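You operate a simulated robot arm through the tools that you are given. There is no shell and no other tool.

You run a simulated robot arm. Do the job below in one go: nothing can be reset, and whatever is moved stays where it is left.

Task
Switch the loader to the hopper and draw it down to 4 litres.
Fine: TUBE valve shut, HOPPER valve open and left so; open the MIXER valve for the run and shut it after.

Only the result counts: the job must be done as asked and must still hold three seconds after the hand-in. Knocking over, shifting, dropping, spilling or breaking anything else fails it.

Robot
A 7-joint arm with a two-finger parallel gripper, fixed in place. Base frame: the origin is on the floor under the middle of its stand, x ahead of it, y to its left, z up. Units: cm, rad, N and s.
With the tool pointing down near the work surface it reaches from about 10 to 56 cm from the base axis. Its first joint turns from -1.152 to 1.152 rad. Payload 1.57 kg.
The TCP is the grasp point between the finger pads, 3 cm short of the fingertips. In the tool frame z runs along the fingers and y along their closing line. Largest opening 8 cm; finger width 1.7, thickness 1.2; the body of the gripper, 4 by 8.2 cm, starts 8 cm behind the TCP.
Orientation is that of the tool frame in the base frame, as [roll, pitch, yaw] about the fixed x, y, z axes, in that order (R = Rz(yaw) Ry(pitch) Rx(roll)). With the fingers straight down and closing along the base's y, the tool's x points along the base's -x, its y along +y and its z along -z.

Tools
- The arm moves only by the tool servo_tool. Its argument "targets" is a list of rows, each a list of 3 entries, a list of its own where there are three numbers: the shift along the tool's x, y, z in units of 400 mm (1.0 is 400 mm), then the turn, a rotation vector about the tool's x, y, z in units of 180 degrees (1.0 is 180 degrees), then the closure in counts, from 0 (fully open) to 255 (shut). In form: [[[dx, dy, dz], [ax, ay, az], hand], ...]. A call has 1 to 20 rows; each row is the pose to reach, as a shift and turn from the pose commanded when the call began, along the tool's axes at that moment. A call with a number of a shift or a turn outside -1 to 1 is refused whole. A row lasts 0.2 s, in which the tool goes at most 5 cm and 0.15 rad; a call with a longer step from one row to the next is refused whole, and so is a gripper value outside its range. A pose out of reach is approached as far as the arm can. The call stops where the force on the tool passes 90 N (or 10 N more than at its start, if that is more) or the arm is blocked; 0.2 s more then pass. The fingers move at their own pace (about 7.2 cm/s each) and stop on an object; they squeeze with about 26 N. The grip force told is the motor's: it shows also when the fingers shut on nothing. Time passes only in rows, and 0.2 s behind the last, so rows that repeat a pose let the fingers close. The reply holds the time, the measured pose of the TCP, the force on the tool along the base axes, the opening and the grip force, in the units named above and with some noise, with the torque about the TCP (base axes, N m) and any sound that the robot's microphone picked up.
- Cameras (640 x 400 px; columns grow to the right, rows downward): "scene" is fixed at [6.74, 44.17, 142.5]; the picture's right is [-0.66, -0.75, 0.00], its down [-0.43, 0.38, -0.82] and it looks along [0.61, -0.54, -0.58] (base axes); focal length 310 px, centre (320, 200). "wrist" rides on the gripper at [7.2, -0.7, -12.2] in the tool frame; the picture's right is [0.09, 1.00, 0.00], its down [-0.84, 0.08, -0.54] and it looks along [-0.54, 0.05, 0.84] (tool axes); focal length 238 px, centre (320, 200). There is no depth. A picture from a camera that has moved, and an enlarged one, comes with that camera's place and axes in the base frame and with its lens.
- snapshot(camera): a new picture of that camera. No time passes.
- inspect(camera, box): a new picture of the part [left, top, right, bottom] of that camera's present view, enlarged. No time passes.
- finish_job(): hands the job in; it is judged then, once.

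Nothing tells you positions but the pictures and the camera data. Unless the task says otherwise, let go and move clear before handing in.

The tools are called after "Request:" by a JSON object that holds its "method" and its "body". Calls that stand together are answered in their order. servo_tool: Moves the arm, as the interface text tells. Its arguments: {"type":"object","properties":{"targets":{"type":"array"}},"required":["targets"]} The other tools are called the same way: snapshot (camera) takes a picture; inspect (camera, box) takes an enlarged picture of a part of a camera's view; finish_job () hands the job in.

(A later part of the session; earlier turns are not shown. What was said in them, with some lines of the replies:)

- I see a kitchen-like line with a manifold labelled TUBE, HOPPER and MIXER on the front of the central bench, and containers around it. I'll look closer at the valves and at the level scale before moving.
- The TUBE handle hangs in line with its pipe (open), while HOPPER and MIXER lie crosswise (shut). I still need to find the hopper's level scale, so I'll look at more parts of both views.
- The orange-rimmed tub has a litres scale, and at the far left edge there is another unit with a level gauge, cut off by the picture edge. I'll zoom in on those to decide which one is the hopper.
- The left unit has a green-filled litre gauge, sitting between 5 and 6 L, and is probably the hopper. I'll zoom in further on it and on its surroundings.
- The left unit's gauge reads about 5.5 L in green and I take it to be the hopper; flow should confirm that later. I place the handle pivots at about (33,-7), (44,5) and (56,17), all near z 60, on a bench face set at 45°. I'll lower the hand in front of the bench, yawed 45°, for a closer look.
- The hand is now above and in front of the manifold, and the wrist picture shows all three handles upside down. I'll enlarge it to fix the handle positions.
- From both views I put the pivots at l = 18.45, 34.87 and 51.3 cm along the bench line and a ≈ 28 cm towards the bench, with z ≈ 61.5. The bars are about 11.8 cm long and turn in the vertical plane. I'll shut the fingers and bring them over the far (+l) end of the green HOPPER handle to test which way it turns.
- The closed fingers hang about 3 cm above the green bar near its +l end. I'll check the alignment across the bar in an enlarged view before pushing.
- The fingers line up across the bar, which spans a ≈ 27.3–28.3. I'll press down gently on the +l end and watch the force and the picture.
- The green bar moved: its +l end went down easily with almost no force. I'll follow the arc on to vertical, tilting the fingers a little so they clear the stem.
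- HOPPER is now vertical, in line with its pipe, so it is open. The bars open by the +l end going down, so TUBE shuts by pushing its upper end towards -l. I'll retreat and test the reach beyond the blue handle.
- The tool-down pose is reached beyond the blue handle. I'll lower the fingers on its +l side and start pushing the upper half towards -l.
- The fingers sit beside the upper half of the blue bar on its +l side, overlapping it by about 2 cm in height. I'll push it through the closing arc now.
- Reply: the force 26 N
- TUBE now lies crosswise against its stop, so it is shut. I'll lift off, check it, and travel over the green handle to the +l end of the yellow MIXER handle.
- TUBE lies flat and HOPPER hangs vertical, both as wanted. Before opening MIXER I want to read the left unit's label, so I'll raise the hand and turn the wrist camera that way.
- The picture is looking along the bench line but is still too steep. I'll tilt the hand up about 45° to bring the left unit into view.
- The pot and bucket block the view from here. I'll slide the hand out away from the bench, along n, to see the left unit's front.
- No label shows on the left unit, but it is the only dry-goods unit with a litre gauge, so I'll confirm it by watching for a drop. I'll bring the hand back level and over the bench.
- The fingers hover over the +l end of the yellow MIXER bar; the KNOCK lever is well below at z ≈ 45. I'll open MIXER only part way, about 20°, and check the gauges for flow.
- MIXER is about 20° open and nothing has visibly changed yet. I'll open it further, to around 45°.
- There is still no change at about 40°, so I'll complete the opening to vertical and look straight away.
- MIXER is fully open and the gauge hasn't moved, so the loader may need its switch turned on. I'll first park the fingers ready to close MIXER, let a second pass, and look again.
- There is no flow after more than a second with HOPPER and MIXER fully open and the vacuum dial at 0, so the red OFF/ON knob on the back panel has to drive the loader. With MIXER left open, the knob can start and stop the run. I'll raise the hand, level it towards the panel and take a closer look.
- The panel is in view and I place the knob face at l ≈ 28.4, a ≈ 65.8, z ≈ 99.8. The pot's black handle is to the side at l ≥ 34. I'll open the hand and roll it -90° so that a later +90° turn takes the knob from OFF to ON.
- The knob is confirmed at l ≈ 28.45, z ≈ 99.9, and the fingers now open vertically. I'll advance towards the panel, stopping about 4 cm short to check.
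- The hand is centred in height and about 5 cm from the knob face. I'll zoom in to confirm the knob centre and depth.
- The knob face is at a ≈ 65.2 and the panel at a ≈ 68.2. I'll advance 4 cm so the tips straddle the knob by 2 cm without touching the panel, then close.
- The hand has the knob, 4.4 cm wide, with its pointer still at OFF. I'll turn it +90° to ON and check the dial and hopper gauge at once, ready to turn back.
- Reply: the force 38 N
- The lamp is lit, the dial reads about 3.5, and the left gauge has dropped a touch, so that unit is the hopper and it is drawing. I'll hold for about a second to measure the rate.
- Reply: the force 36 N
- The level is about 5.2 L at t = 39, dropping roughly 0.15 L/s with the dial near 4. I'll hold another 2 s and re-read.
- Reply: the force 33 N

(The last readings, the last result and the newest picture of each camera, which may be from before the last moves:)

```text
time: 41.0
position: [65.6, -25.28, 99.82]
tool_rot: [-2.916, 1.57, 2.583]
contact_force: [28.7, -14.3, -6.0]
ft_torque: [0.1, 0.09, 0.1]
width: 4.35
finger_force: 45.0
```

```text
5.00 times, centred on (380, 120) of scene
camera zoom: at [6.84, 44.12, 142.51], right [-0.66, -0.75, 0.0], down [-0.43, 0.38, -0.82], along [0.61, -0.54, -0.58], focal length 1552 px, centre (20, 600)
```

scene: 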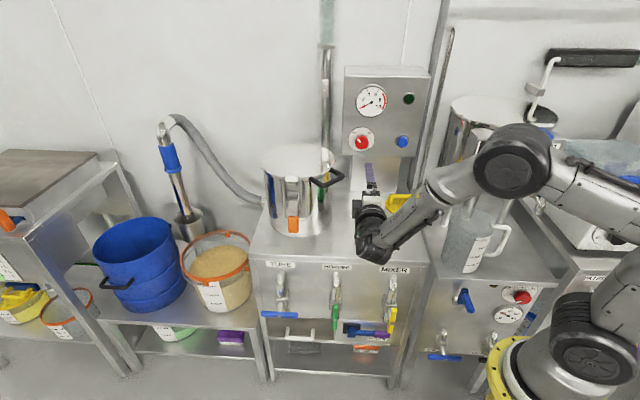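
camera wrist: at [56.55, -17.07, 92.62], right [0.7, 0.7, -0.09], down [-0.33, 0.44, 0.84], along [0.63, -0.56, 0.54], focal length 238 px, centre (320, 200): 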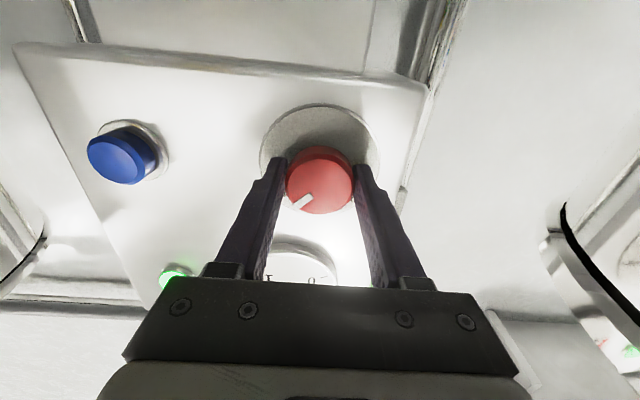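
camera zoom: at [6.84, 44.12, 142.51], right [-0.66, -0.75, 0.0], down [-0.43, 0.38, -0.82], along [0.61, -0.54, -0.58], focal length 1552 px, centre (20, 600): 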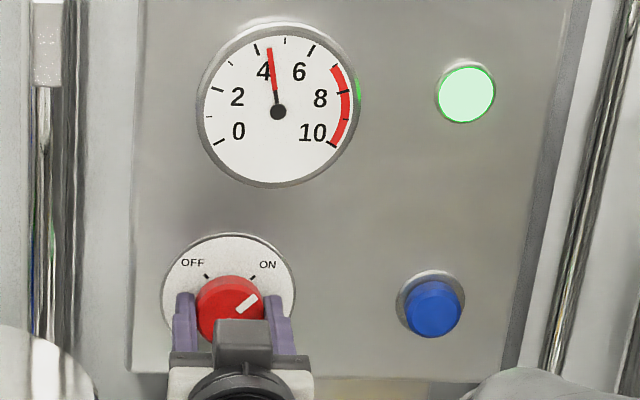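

The level is about 4.9 L at t = 41, so the rate is about 0.17 L/s. I'll hold another 2 s.

Request:
{"method": "servo_tool", "body": {"targets": [[[0, 0, 0], [0, 0, 0], 255], [[0, 0, 0], [0, 0, 0], 255], [[0, 0, 0], [0, 0, 0], 255], [[0, 0, 0], [0, 0, 0], 255], [[0, 0, 0], [0, 0, 0], 255], [[0, 0, 0], [0, 0, 0], 255], [[0, 0, 0], [0, 0, 0], 255]]}}

Request:
{"method": "inspect", "body": {"camera": "scene", "box": [0, 250, 20, 270]}}

Request:
{"method": "inspect", "body": {"camera": "scene", "box": [0, 240, 32, 284]}}

Request:
{"method": "inspect", "body": {"camera": "scene", "box": [330, 80, 430, 160]}}

```text
time: 42.6
position: [65.59, -25.26, 99.76]
tool_rot: [-2.921, 1.57, 2.577]
contact_force: [27.9, -12.9, -6.1]
ft_torque: [0.1, 0.07, 0.06]
width: 4.32
finger_force: 44.7
```

```text
16.00 times, centred on (10, 260) of scene
camera zoom: at [6.83, 44.13, 142.51], right [-0.66, -0.75, 0.0], down [-0.43, 0.38, -0.82], along [0.61, -0.54, -0.58], focal length 4966 px, centre (5280, -760)
```

zoom: 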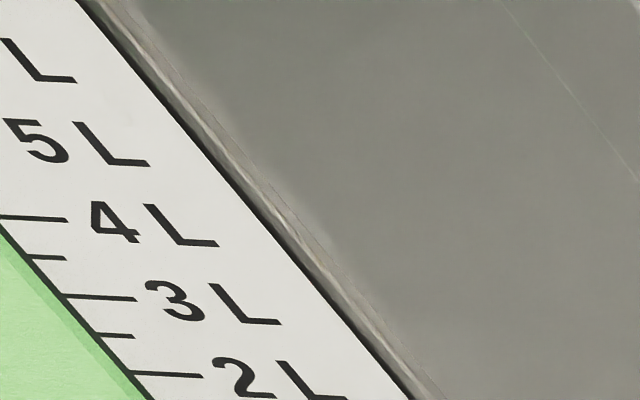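

```text
9.09 times, centred on (16, 262) of scene
camera zoom: at [6.83, 44.13, 142.51], right [-0.66, -0.75, 0.0], down [-0.43, 0.38, -0.82], along [0.61, -0.54, -0.58], focal length 2822 px, centre (3084, -364)
```

zoom: 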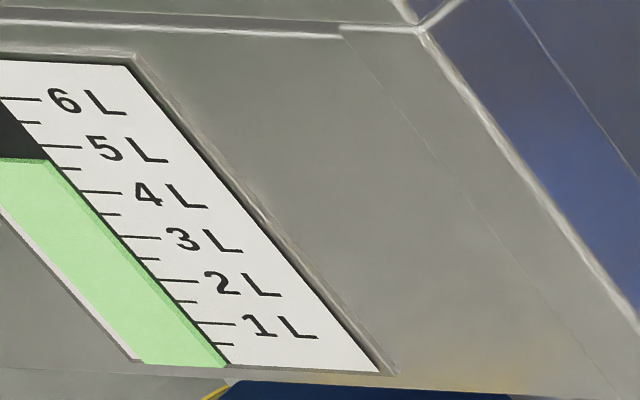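

```text
5.00 times, centred on (380, 120) of scene
camera zoom: at [6.83, 44.13, 142.51], right [-0.66, -0.75, 0.0], down [-0.43, 0.38, -0.82], along [0.61, -0.54, -0.58], focal length 1552 px, centre (20, 600)
```

zoom: 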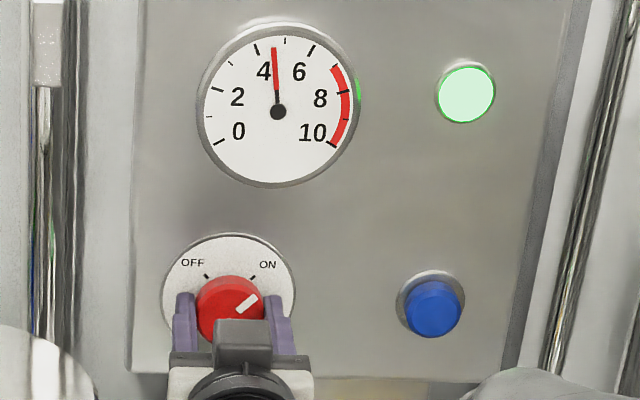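

The level is about 4.68 L, falling about 0.14 L/s. I'll hold 1 s more, then turn the knob back to OFF while still above 4, to learn how far it coasts.

Request:
{"method": "servo_tool", "body": {"targets": [[[0, 0, 0], [0, 0, 0], 255], [[0, 0, 0], [0, 0, 0], 255], [[0, 0, 0], [0, 0, 0], 255], [[0, 0, 0], [0, 0, 0], 255], [[0, 0, 0], [0, 0, -0.0454], 255], [[0, 0, 0], [0, 0, -0.0909], 255], [[0, 0, 0], [0, 0, -0.1363], 255], [[0, 0, 0], [0, 0, -0.1818], 255], [[0, 0, 0], [0, 0, -0.2272], 255], [[0, 0, 0], [0, 0, -0.2727], 255], [[0, 0, 0], [0, 0, -0.3181], 255], [[0, 0, 0], [0, 0, -0.3636], 255], [[0, 0, 0], [0, 0, -0.409], 255], [[0, 0, 0], [0, 0, -0.4545], 255], [[0, 0, 0], [0, 0, -0.5], 255]]}}

Request:
{"method": "inspect", "body": {"camera": "scene", "box": [0, 240, 32, 284]}}

Request:
{"method": "inspect", "body": {"camera": "scene", "box": [330, 80, 430, 160]}}

```text
time: 45.8
position: [65.42, -25.29, 100.11]
tool_rot: [-1.57, -0.001, -2.356]
contact_force: [6.5, -7.5, 1.1]
ft_torque: [0.47, 0.36, -0.76]
width: 4.32
finger_force: 45.0
```

```text
9.09 times, centred on (16, 262) of scene
camera zoom: at [6.75, 44.15, 142.51], right [-0.66, -0.75, 0.0], down [-0.43, 0.38, -0.82], along [0.61, -0.54, -0.58], focal length 2822 px, centre (3084, -364)
```

zoom: 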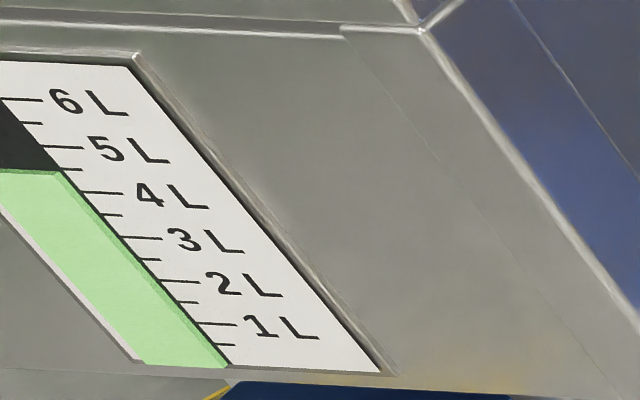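

```text
5.00 times, centred on (380, 120) of scene
camera zoom: at [6.75, 44.15, 142.51], right [-0.66, -0.75, 0.0], down [-0.43, 0.38, -0.82], along [0.61, -0.54, -0.58], focal length 1552 px, centre (20, 600)
```

zoom: 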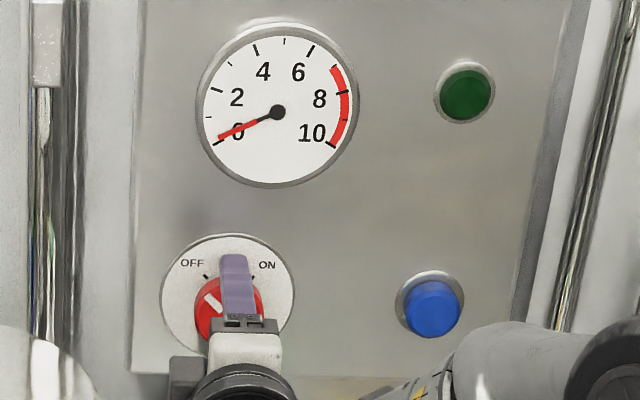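

The loader is off and the level has settled at about 4.44 L with the dial back near 0, so coasting is small. I'll take a sharper reading of the gauge, then start a second short run.

Request:
{"method": "inspect", "body": {"camera": "scene", "box": [0, 248, 1, 274]}}

Request:
{"method": "inspect", "body": {"camera": "scene", "box": [0, 220, 1, 300]}}

```text
15.38 times, centred on (0, 261) of scene
camera zoom: at [6.75, 44.15, 142.51], right [-0.66, -0.75, 0.0], down [-0.43, 0.38, -0.82], along [0.61, -0.54, -0.58], focal length 4776 px, centre (5235, -738)
```

zoom: 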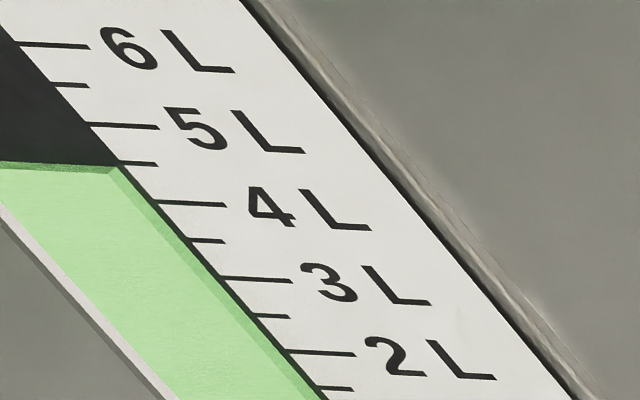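

```text
5.00 times, centred on (0, 260) of scene
camera zoom: at [6.75, 44.15, 142.51], right [-0.66, -0.75, 0.0], down [-0.43, 0.38, -0.82], along [0.61, -0.54, -0.58], focal length 1552 px, centre (1918, -100)
```

zoom: 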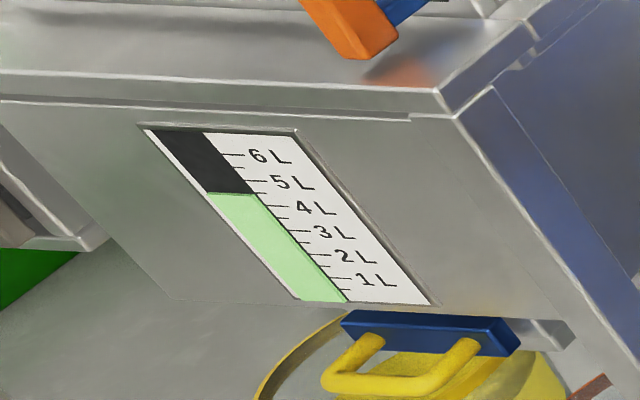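

The sharper view shows the level just under 4.5 L. I'll zoom in once more on the fill's top edge so I know exactly how to read it.

Request:
{"method": "inspect", "body": {"camera": "scene", "box": [0, 252, 1, 264]}}

Request:
{"method": "inspect", "body": {"camera": "scene", "box": [0, 266, 1, 286]}}

```text
16.00 times, centred on (0, 258) of scene
camera zoom: at [6.75, 44.15, 142.51], right [-0.66, -0.75, 0.0], down [-0.43, 0.38, -0.82], along [0.61, -0.54, -0.58], focal length 4966 px, centre (5432, -728)
```

zoom: 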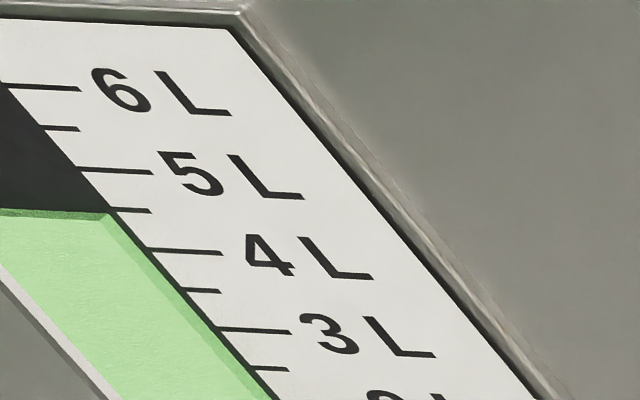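

```text
16.00 times, centred on (0, 276) of scene
camera zoom: at [6.75, 44.15, 142.51], right [-0.66, -0.75, 0.0], down [-0.43, 0.38, -0.82], along [0.61, -0.54, -0.58], focal length 4966 px, centre (5432, -1016)
```

zoom: 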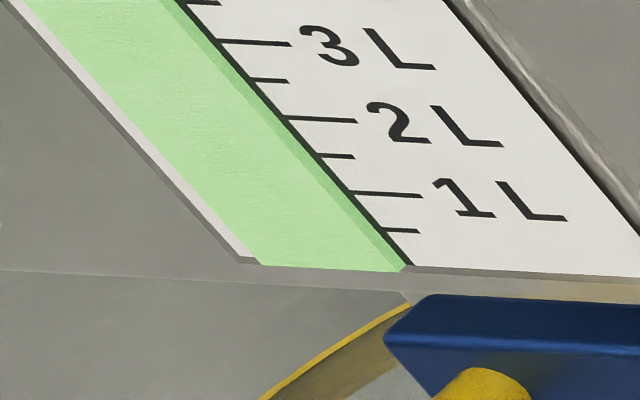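

The fill's back top edge reads about 4.44 L, so about 0.44 L remains. I'll turn the loader ON again and re-read right after.

Request:
{"method": "servo_tool", "body": {"targets": [[[0, 0, 0], [0, 0, 0.0454], 255], [[0, 0, 0], [0, 0, 0.0909], 255], [[0, 0, 0], [0, 0, 0.1363], 255], [[0, 0, 0], [0, 0, 0.1818], 255], [[0, 0, 0], [0, 0, 0.2272], 255], [[0, 0, 0], [0, 0, 0.2727], 255], [[0, 0, 0], [0, 0, 0.3181], 255], [[0, 0, 0], [0, 0, 0.3636], 255], [[0, 0, 0], [0, 0, 0.409], 255], [[0, 0, 0], [0, 0, 0.4545], 255], [[0, 0, 0], [0, 0, 0.5], 255]]}}

Request:
{"method": "inspect", "body": {"camera": "scene", "box": [0, 252, 1, 264]}}

Request:
{"method": "inspect", "body": {"camera": "scene", "box": [330, 80, 430, 160]}}

```text
time: 48.2
position: [65.53, -25.17, 99.97]
tool_rot: [2.477, 1.568, 1.691]
contact_force: [27.4, -10.0, -6.5]
ft_torque: [-0.45, -0.25, 0.06]
width: 4.34
finger_force: 44.9
```

```text
16.00 times, centred on (0, 258) of scene
camera zoom: at [6.83, 44.13, 142.51], right [-0.66, -0.75, 0.0], down [-0.43, 0.38, -0.82], along [0.61, -0.54, -0.58], focal length 4966 px, centre (5432, -728)
```

zoom: 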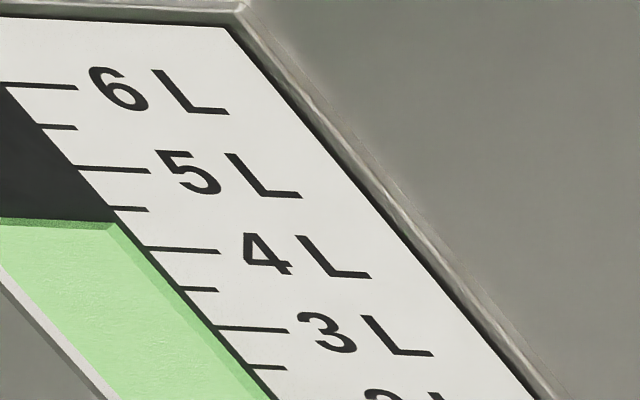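

```text
5.00 times, centred on (380, 120) of scene
camera zoom: at [6.83, 44.13, 142.51], right [-0.66, -0.75, 0.0], down [-0.43, 0.38, -0.82], along [0.61, -0.54, -0.58], focal length 1552 px, centre (20, 600)
```

zoom: 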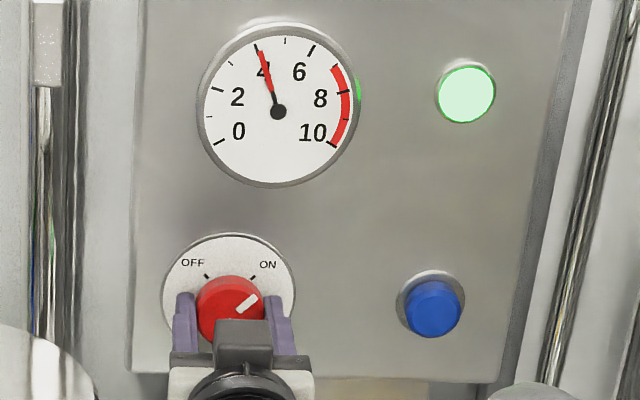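

The level is about 4.32 L and drawing, and turning OFF costs roughly another 0.14 L. I'll hold 0.8 s and re-read to refine the rate.

Request:
{"method": "servo_tool", "body": {"targets": [[[0, 0, 0], [0, 0, 0], 255], [[0, 0, 0], [0, 0, 0], 255], [[0, 0, 0], [0, 0, 0], 255]]}}

Request:
{"method": "inspect", "body": {"camera": "scene", "box": [0, 252, 1, 264]}}

```text
time: 49.0
position: [65.51, -25.2, 99.83]
tool_rot: [-3.042, 1.569, 2.459]
contact_force: [28.9, -8.1, -6.2]
ft_torque: [0.03, 0.07, -0.03]
width: 4.32
finger_force: 45.2
```

```text
16.00 times, centred on (0, 258) of scene
camera zoom: at [6.84, 44.14, 142.51], right [-0.66, -0.75, 0.0], down [-0.44, 0.38, -0.82], along [0.61, -0.54, -0.58], focal length 4966 px, centre (5432, -728)
```

zoom: 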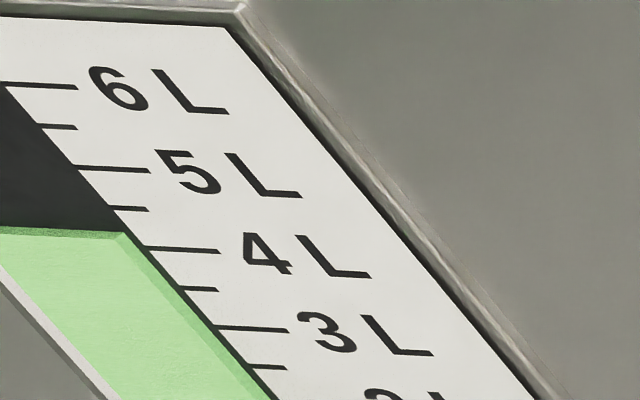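

The level is about 4.2 L at roughly 0.155 L/s. Holding 0.4 s more and then turning OFF should end right about 4.0 L.

Request:
{"method": "servo_tool", "body": {"targets": [[[0, 0, 0], [0, 0, 0], 255], [[0, 0, 0], [0, 0, 0], 255], [[0, 0, 0], [0, 0, -0.0454], 255], [[0, 0, 0], [0, 0, -0.0909], 255], [[0, 0, 0], [0, 0, -0.1363], 255], [[0, 0, 0], [0, 0, -0.1818], 255], [[0, 0, 0], [0, 0, -0.2272], 255], [[0, 0, 0], [0, 0, -0.2727], 255], [[0, 0, 0], [0, 0, -0.3181], 255], [[0, 0, 0], [0, 0, -0.3636], 255], [[0, 0, 0], [0, 0, -0.409], 255], [[0, 0, 0], [0, 0, -0.4545], 255], [[0, 0, 0], [0, 0, -0.5], 255]]}}

Request:
{"method": "inspect", "body": {"camera": "scene", "box": [0, 252, 1, 264]}}

Request:
{"method": "inspect", "body": {"camera": "scene", "box": [330, 80, 430, 160]}}

```text
time: 51.8
position: [65.44, -25.36, 99.94]
tool_rot: [-1.571, -0.002, -2.357]
contact_force: [-2.0, -0.4, -2.1]
ft_torque: [0.24, 0.09, 0.56]
width: 4.31
finger_force: 45.2
```

```text
16.00 times, centred on (0, 258) of scene
camera zoom: at [6.74, 44.17, 142.51], right [-0.66, -0.75, 0.0], down [-0.43, 0.38, -0.82], along [0.61, -0.54, -0.58], focal length 4966 px, centre (5432, -728)
```

zoom: 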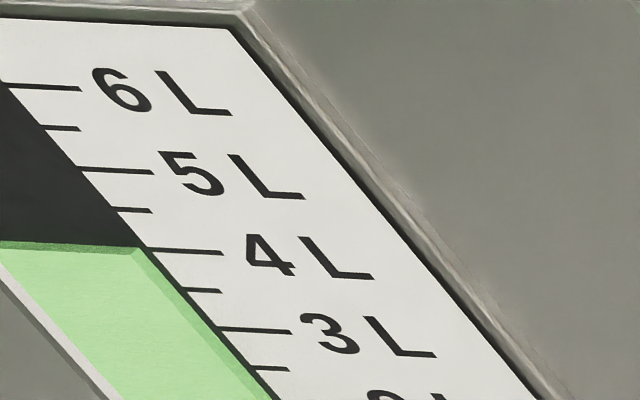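

```text
5.00 times, centred on (380, 120) of scene
camera zoom: at [6.74, 44.17, 142.51], right [-0.66, -0.75, 0.0], down [-0.43, 0.38, -0.82], along [0.61, -0.54, -0.58], focal length 1552 px, centre (20, 600)
```

zoom: 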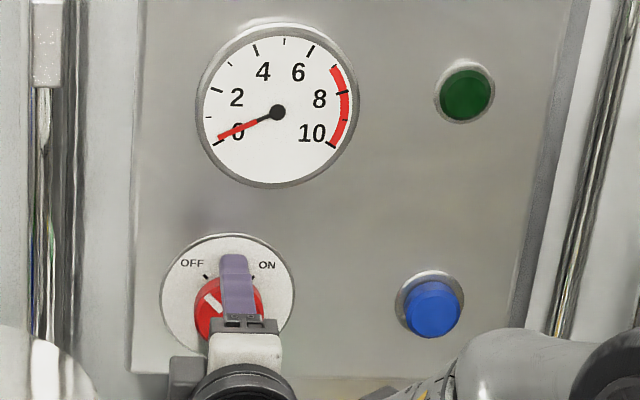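

The fill's edge now sits on the 4 L mark, the lamp is out and the dial is back near 0. I'll let go of the knob, retreat, and then go to shut MIXER.

Request:
{"method": "servo_tool", "body": {"targets": [[[0, 0, 0], [0, 0, 0], 0], [[0, 0, 0], [0, 0, 0], 0], [[0, 0, 0], [0, 0, 0], 0], [[0, 0, -0.06], [0, 0, 0], 0], [[0, 0, -0.16], [0, 0, 0], 0], [[0, 0, -0.27], [0, 0, 0], 0], [[0, 0, -0.38], [0, 0, 0], 0], [[0, 0, -0.49], [0, 0, 0], 0], [[0, 0, -0.6105], [0, 0, 0], 0], [[0, 0, -0.6105], [0, 0, 0], 0]]}}

Request:
{"method": "inspect", "body": {"camera": "scene", "box": [0, 252, 1, 264]}}

Request:
{"method": "snapshot", "body": {"camera": "scene"}}

```text
time: 54.0
position: [47.92, -8.09, 100.12]
tool_rot: [-1.57, -0.002, -2.356]
contact_force: [-0.4, 0.0, -0.7]
ft_torque: [-0.03, 0.0, -0.04]
width: 7.99
finger_force: 0.1
```

```text
16.00 times, centred on (0, 258) of scene
camera zoom: at [6.74, 44.17, 142.5], right [-0.66, -0.75, 0.0], down [-0.43, 0.38, -0.82], along [0.61, -0.54, -0.58], focal length 4966 px, centre (5432, -728)
```

zoom: 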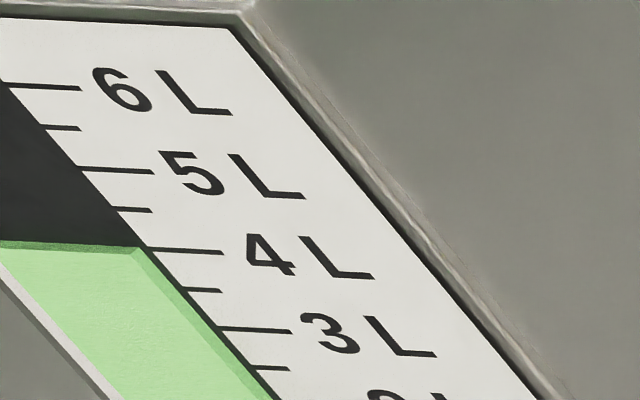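

```text
taken
```

scene: 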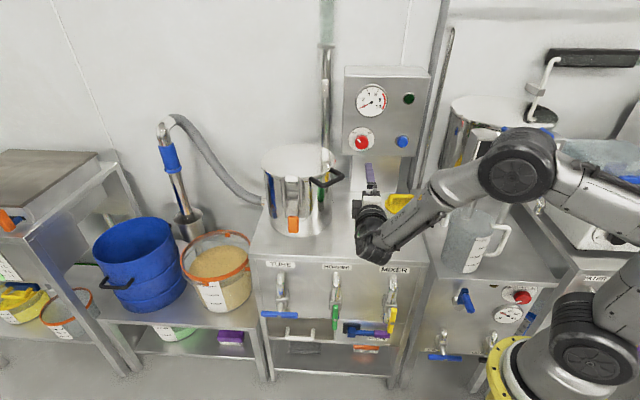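

The level holds at 4 L and TUBE and HOPPER are unchanged. I'll roll the hand back, shut the fingers and come down on the +l side of the yellow MIXER handle.

Request:
{"method": "servo_tool", "body": {"targets": [[[0, 0, 0], [0, 0, 0.0454], 255], [[0, 0, 0], [0, 0, 0.0909], 255], [[0, 0, 0], [0, 0, 0.1363], 255], [[0, 0, 0], [0, 0, 0.1818], 255], [[0, 0, 0], [0, 0, 0.2272], 255], [[0, 0, 0], [0, 0, 0.2727], 255], [[0, 0, 0], [0, 0, 0.3181], 255], [[0, 0, 0], [0, 0, 0.3636], 255], [[0, 0, 0], [0, 0, 0.409], 255], [[0, 0, 0], [0, 0, 0.4545], 255], [[0, 0, 0], [0, 0, 0.5], 255]]}}

Request:
{"method": "servo_tool", "body": {"targets": [[[0.0715, -0.015, -0.035], [0, 0.0454, 0], 255], [[0.1431, -0.03, -0.07], [0, 0.0909, 0], 255], [[0.2147, -0.045, -0.1], [0, 0.1363, 0], 255], [[0.2863, -0.06, -0.13], [0, 0.1818, 0], 255], [[0.3579, -0.075, -0.16], [0, 0.2272, 0], 255], [[0.4295, -0.09, -0.19], [0, 0.2727, 0], 255], [[0.5011, -0.105, -0.22], [0, 0.3181, 0], 255], [[0.5727, -0.12, -0.25], [0, 0.3636, 0], 255], [[0.6443, -0.135, -0.28], [0, 0.409, 0], 255], [[0.7159, -0.15, -0.3], [0, 0.4545, 0], 255], [[0.7875, -0.165, -0.3], [0, 0.5, 0], 255], [[0.7875, -0.165, -0.3], [0, 0.5, 0], 255]]}}

Request:
{"method": "snapshot", "body": {"camera": "wrist"}}

Request:
{"method": "inspect", "body": {"camera": "scene", "box": [240, 240, 440, 365]}}

```text
time: 56.4
position: [48.24, -8.1, 99.84]
tool_rot: [1.698, 1.569, 0.913]
contact_force: [0.4, -0.1, 0.8]
ft_torque: [0.0, -0.02, -0.02]
width: 0.0
finger_force: 21.3
```

```text
time: 59.0
position: [35.0, -4.32, 68.53]
tool_rot: [3.141, 0.0, 2.356]
contact_force: [0.7, 0.2, 0.8]
ft_torque: [0.03, 0.02, 0.01]
width: 0.0
finger_force: 20.8
```

```text
taken
camera wrist: at [29.55, 0.32, 80.7], right [0.64, 0.77, 0.0], down [0.65, -0.54, 0.54], along [0.42, -0.35, -0.84], focal length 238 px, centre (320, 200)
```

wrist: 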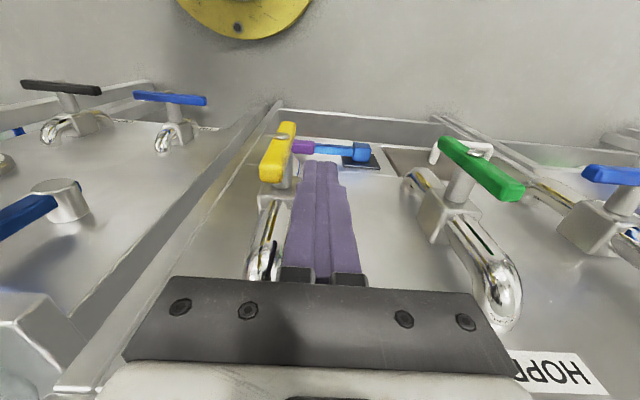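

```text
3.20 times, centred on (340, 302) of scene
camera zoom: at [6.74, 44.17, 142.5], right [-0.66, -0.75, 0.0], down [-0.43, 0.38, -0.82], along [0.61, -0.54, -0.58], focal length 993 px, centre (256, -128)
```

zoom: 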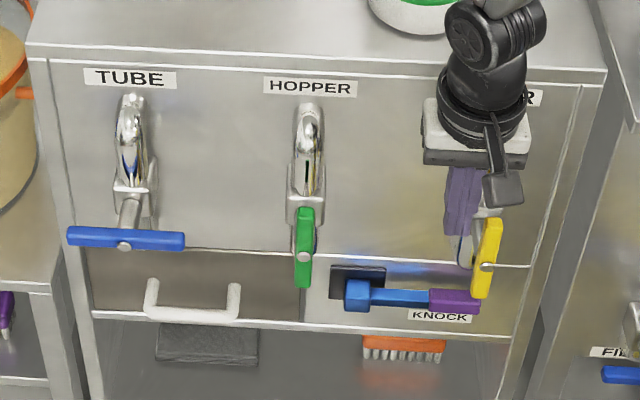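

The fingers are beside the upper half of the yellow bar on its +l side. I'll push it through the closing arc, the same way that shut TUBE.

Request:
{"method": "servo_tool", "body": {"targets": [[[0, -0.0353, -0.002], [0, 0, 0], 255], [[0, -0.0618, -0.0038], [0, 0, 0], 255], [[0, -0.0879, 0.0014], [0, 0, 0], 255], [[0, -0.1118, 0.0132], [0, 0, 0], 255], [[0, -0.1319, 0.0307], [0, 0, 0], 255], [[0, -0.1467, 0.0528], [0, 0, 0], 255], [[0, -0.1553, 0.078], [0, 0, 0], 255], [[0, -0.1553, 0.0855], [0, 0, 0], 255]]}}

Request:
{"method": "snapshot", "body": {"camera": "wrist"}}

Request:
{"method": "inspect", "body": {"camera": "scene", "box": [240, 240, 440, 365]}}

```text
time: 60.8
position: [30.54, -8.65, 65.19]
tool_rot: [3.141, 0.0, 2.355]
contact_force: [-20.4, 2.5, 89.5]
ft_torque: [0.17, 0.43, 0.13]
width: 0.0
finger_force: 21.9
```

```text
taken
camera wrist: at [25.13, -4.02, 77.41], right [0.64, 0.77, 0.0], down [0.65, -0.54, 0.54], along [0.42, -0.35, -0.84], focal length 238 px, centre (320, 200)
```

wrist: 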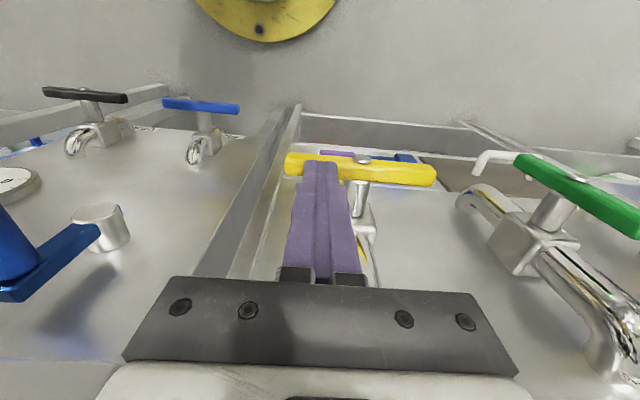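

```text
3.20 times, centred on (340, 302) of scene
camera zoom: at [6.62, 44.2, 142.5], right [-0.66, -0.75, 0.0], down [-0.43, 0.38, -0.82], along [0.61, -0.54, -0.58], focal length 993 px, centre (256, -128)
```

zoom: 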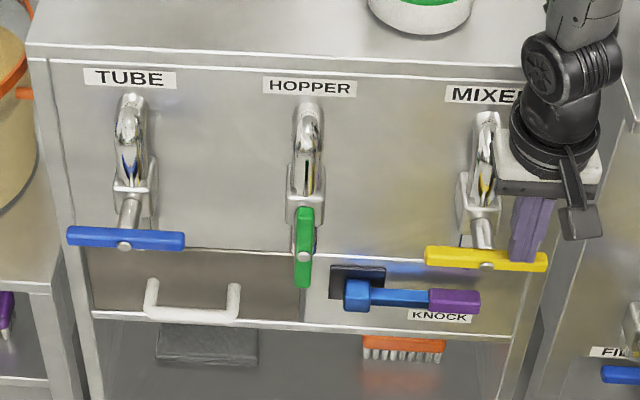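

MIXER is crosswise against its stop and therefore shut. I'll lift off straight up and move clear, then check everything.

Request:
{"method": "servo_tool", "body": {"targets": [[[0, 0, -0.03], [0, 0, 0], 255], [[0, 0, -0.12], [0, 0, 0], 255], [[0, 0, -0.23], [0, 0, 0], 255], [[0.05, 0.05, -0.33], [0, 0, 0], 255], [[0.1, 0.1, -0.43], [0, 0, 0], 255], [[0.15, 0.15, -0.53], [0, 0, 0], 255], [[0.15, 0.2, -0.62], [0, 0, 0], 255], [[0.15, 0.2, -0.62], [0, 0, 0], 255]]}}

Request:
{"method": "snapshot", "body": {"camera": "scene"}}

Request:
{"method": "inspect", "body": {"camera": "scene", "box": [240, 240, 440, 365]}}

Request:
{"method": "inspect", "body": {"camera": "scene", "box": [0, 252, 1, 264]}}

Request:
{"method": "inspect", "body": {"camera": "scene", "box": [330, 80, 430, 160]}}

Request:
{"method": "snapshot", "body": {"camera": "wrist"}}

```text
time: 62.6
position: [32.2, 1.31, 89.85]
tool_rot: [-3.141, 0.0, 2.356]
contact_force: [0.1, -1.0, 0.8]
ft_torque: [0.02, -0.01, -0.03]
width: 0.01
finger_force: 20.9
```

```text
taken
```

scene: 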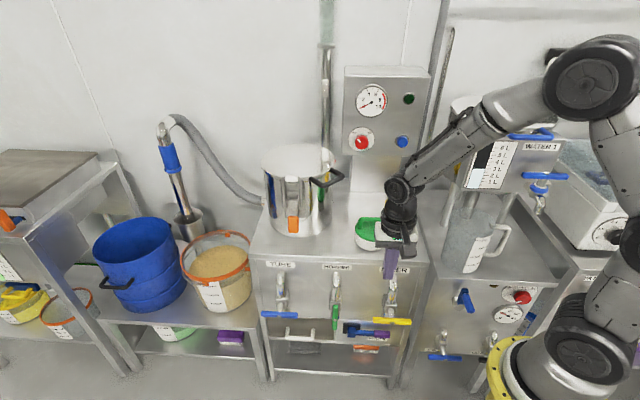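

```text
3.20 times, centred on (340, 302) of scene
camera zoom: at [6.74, 44.17, 142.5], right [-0.66, -0.75, 0.0], down [-0.43, 0.38, -0.82], along [0.61, -0.54, -0.58], focal length 993 px, centre (256, -128)
```

zoom: 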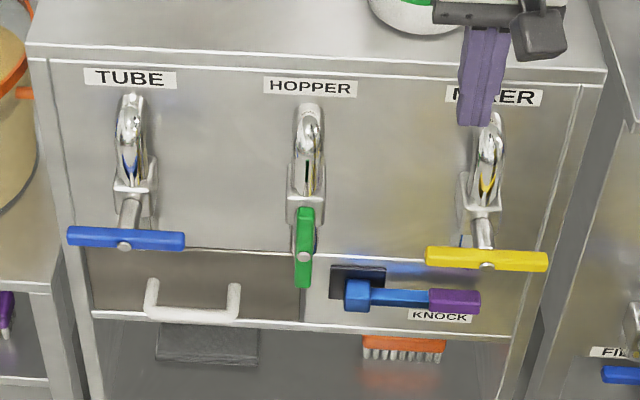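

```text
16.00 times, centred on (0, 258) of scene
camera zoom: at [6.74, 44.17, 142.5], right [-0.66, -0.75, 0.0], down [-0.43, 0.38, -0.82], along [0.61, -0.54, -0.58], focal length 4966 px, centre (5432, -728)
```

zoom: 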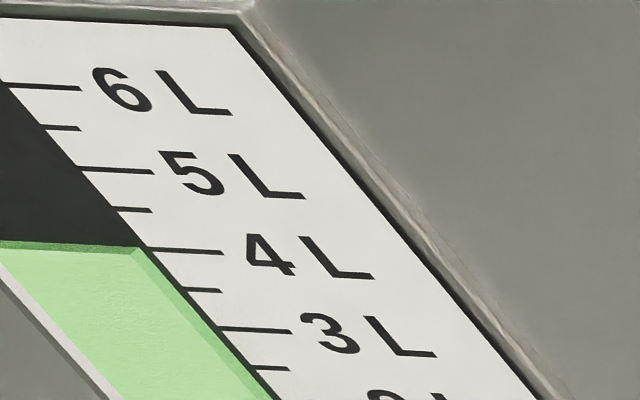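

```text
5.00 times, centred on (380, 120) of scene
camera zoom: at [6.74, 44.17, 142.5], right [-0.66, -0.75, 0.0], down [-0.43, 0.38, -0.82], along [0.61, -0.54, -0.58], focal length 1552 px, centre (20, 600)
```

zoom: 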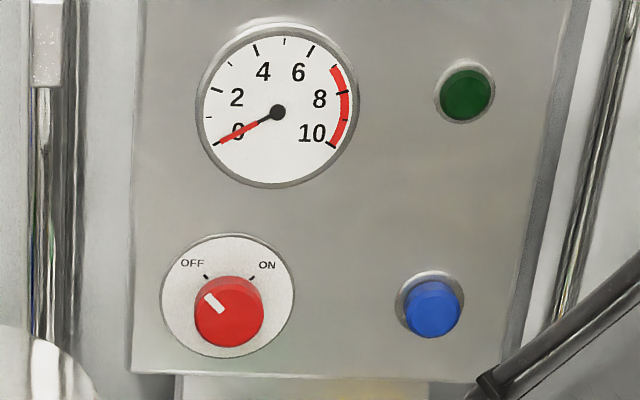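

```text
taken
camera wrist: at [26.66, 5.91, 101.99], right [0.64, 0.77, 0.0], down [0.65, -0.54, 0.54], along [0.42, -0.35, -0.84], focal length 238 px, centre (320, 200)
```

wrist: 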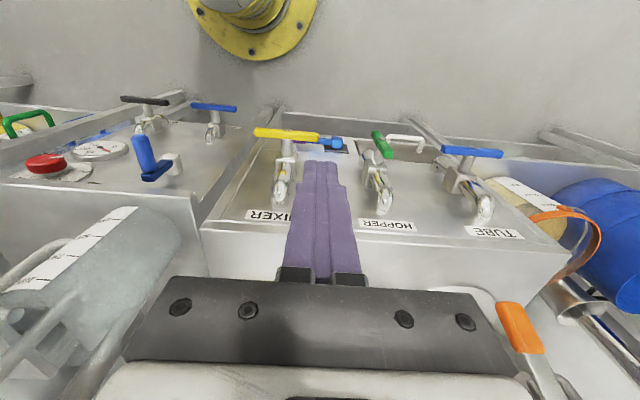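

TUBE is crosswise (shut), HOPPER is vertical (open) and MIXER is crosswise again (shut). The loader is off with its dial at 0, and the hopper gauge holds at the 4 L mark. The hand is empty and clear and nothing else has moved, so I'm handing in.

Request:
{"method": "finish_job", "body": {}}

```text
The job is handed in.
```

The loader is switched to the hopper, and the hopper is drawn down to the 4 litre mark. The job is handed in. The level was steady on the gauge for about 10 seconds before hand-in, read to within a few hundredths of a litre.

| Item | State at hand-in |
|---|---|
| TUBE valve | Shut |
| HOPPER valve | Open |
| MIXER valve | Opened for the run, now shut |
| Loader switch (red knob) | OFF, vacuum dial at 0 |

- **Loader switch:** opening the valves alone gave no flow, so I turned the red knob on the back panel ON to draw. I stopped early at about 4.4 L, then ran it briefly again to finish, and left it OFF as I found it.
- **Which unit is the hopper:** no label was visible on it. I took it to be the left-hand unit with the green level gauge, and its level fell only while the loader was running.

In the last pictures nothing else had been moved or spilled.
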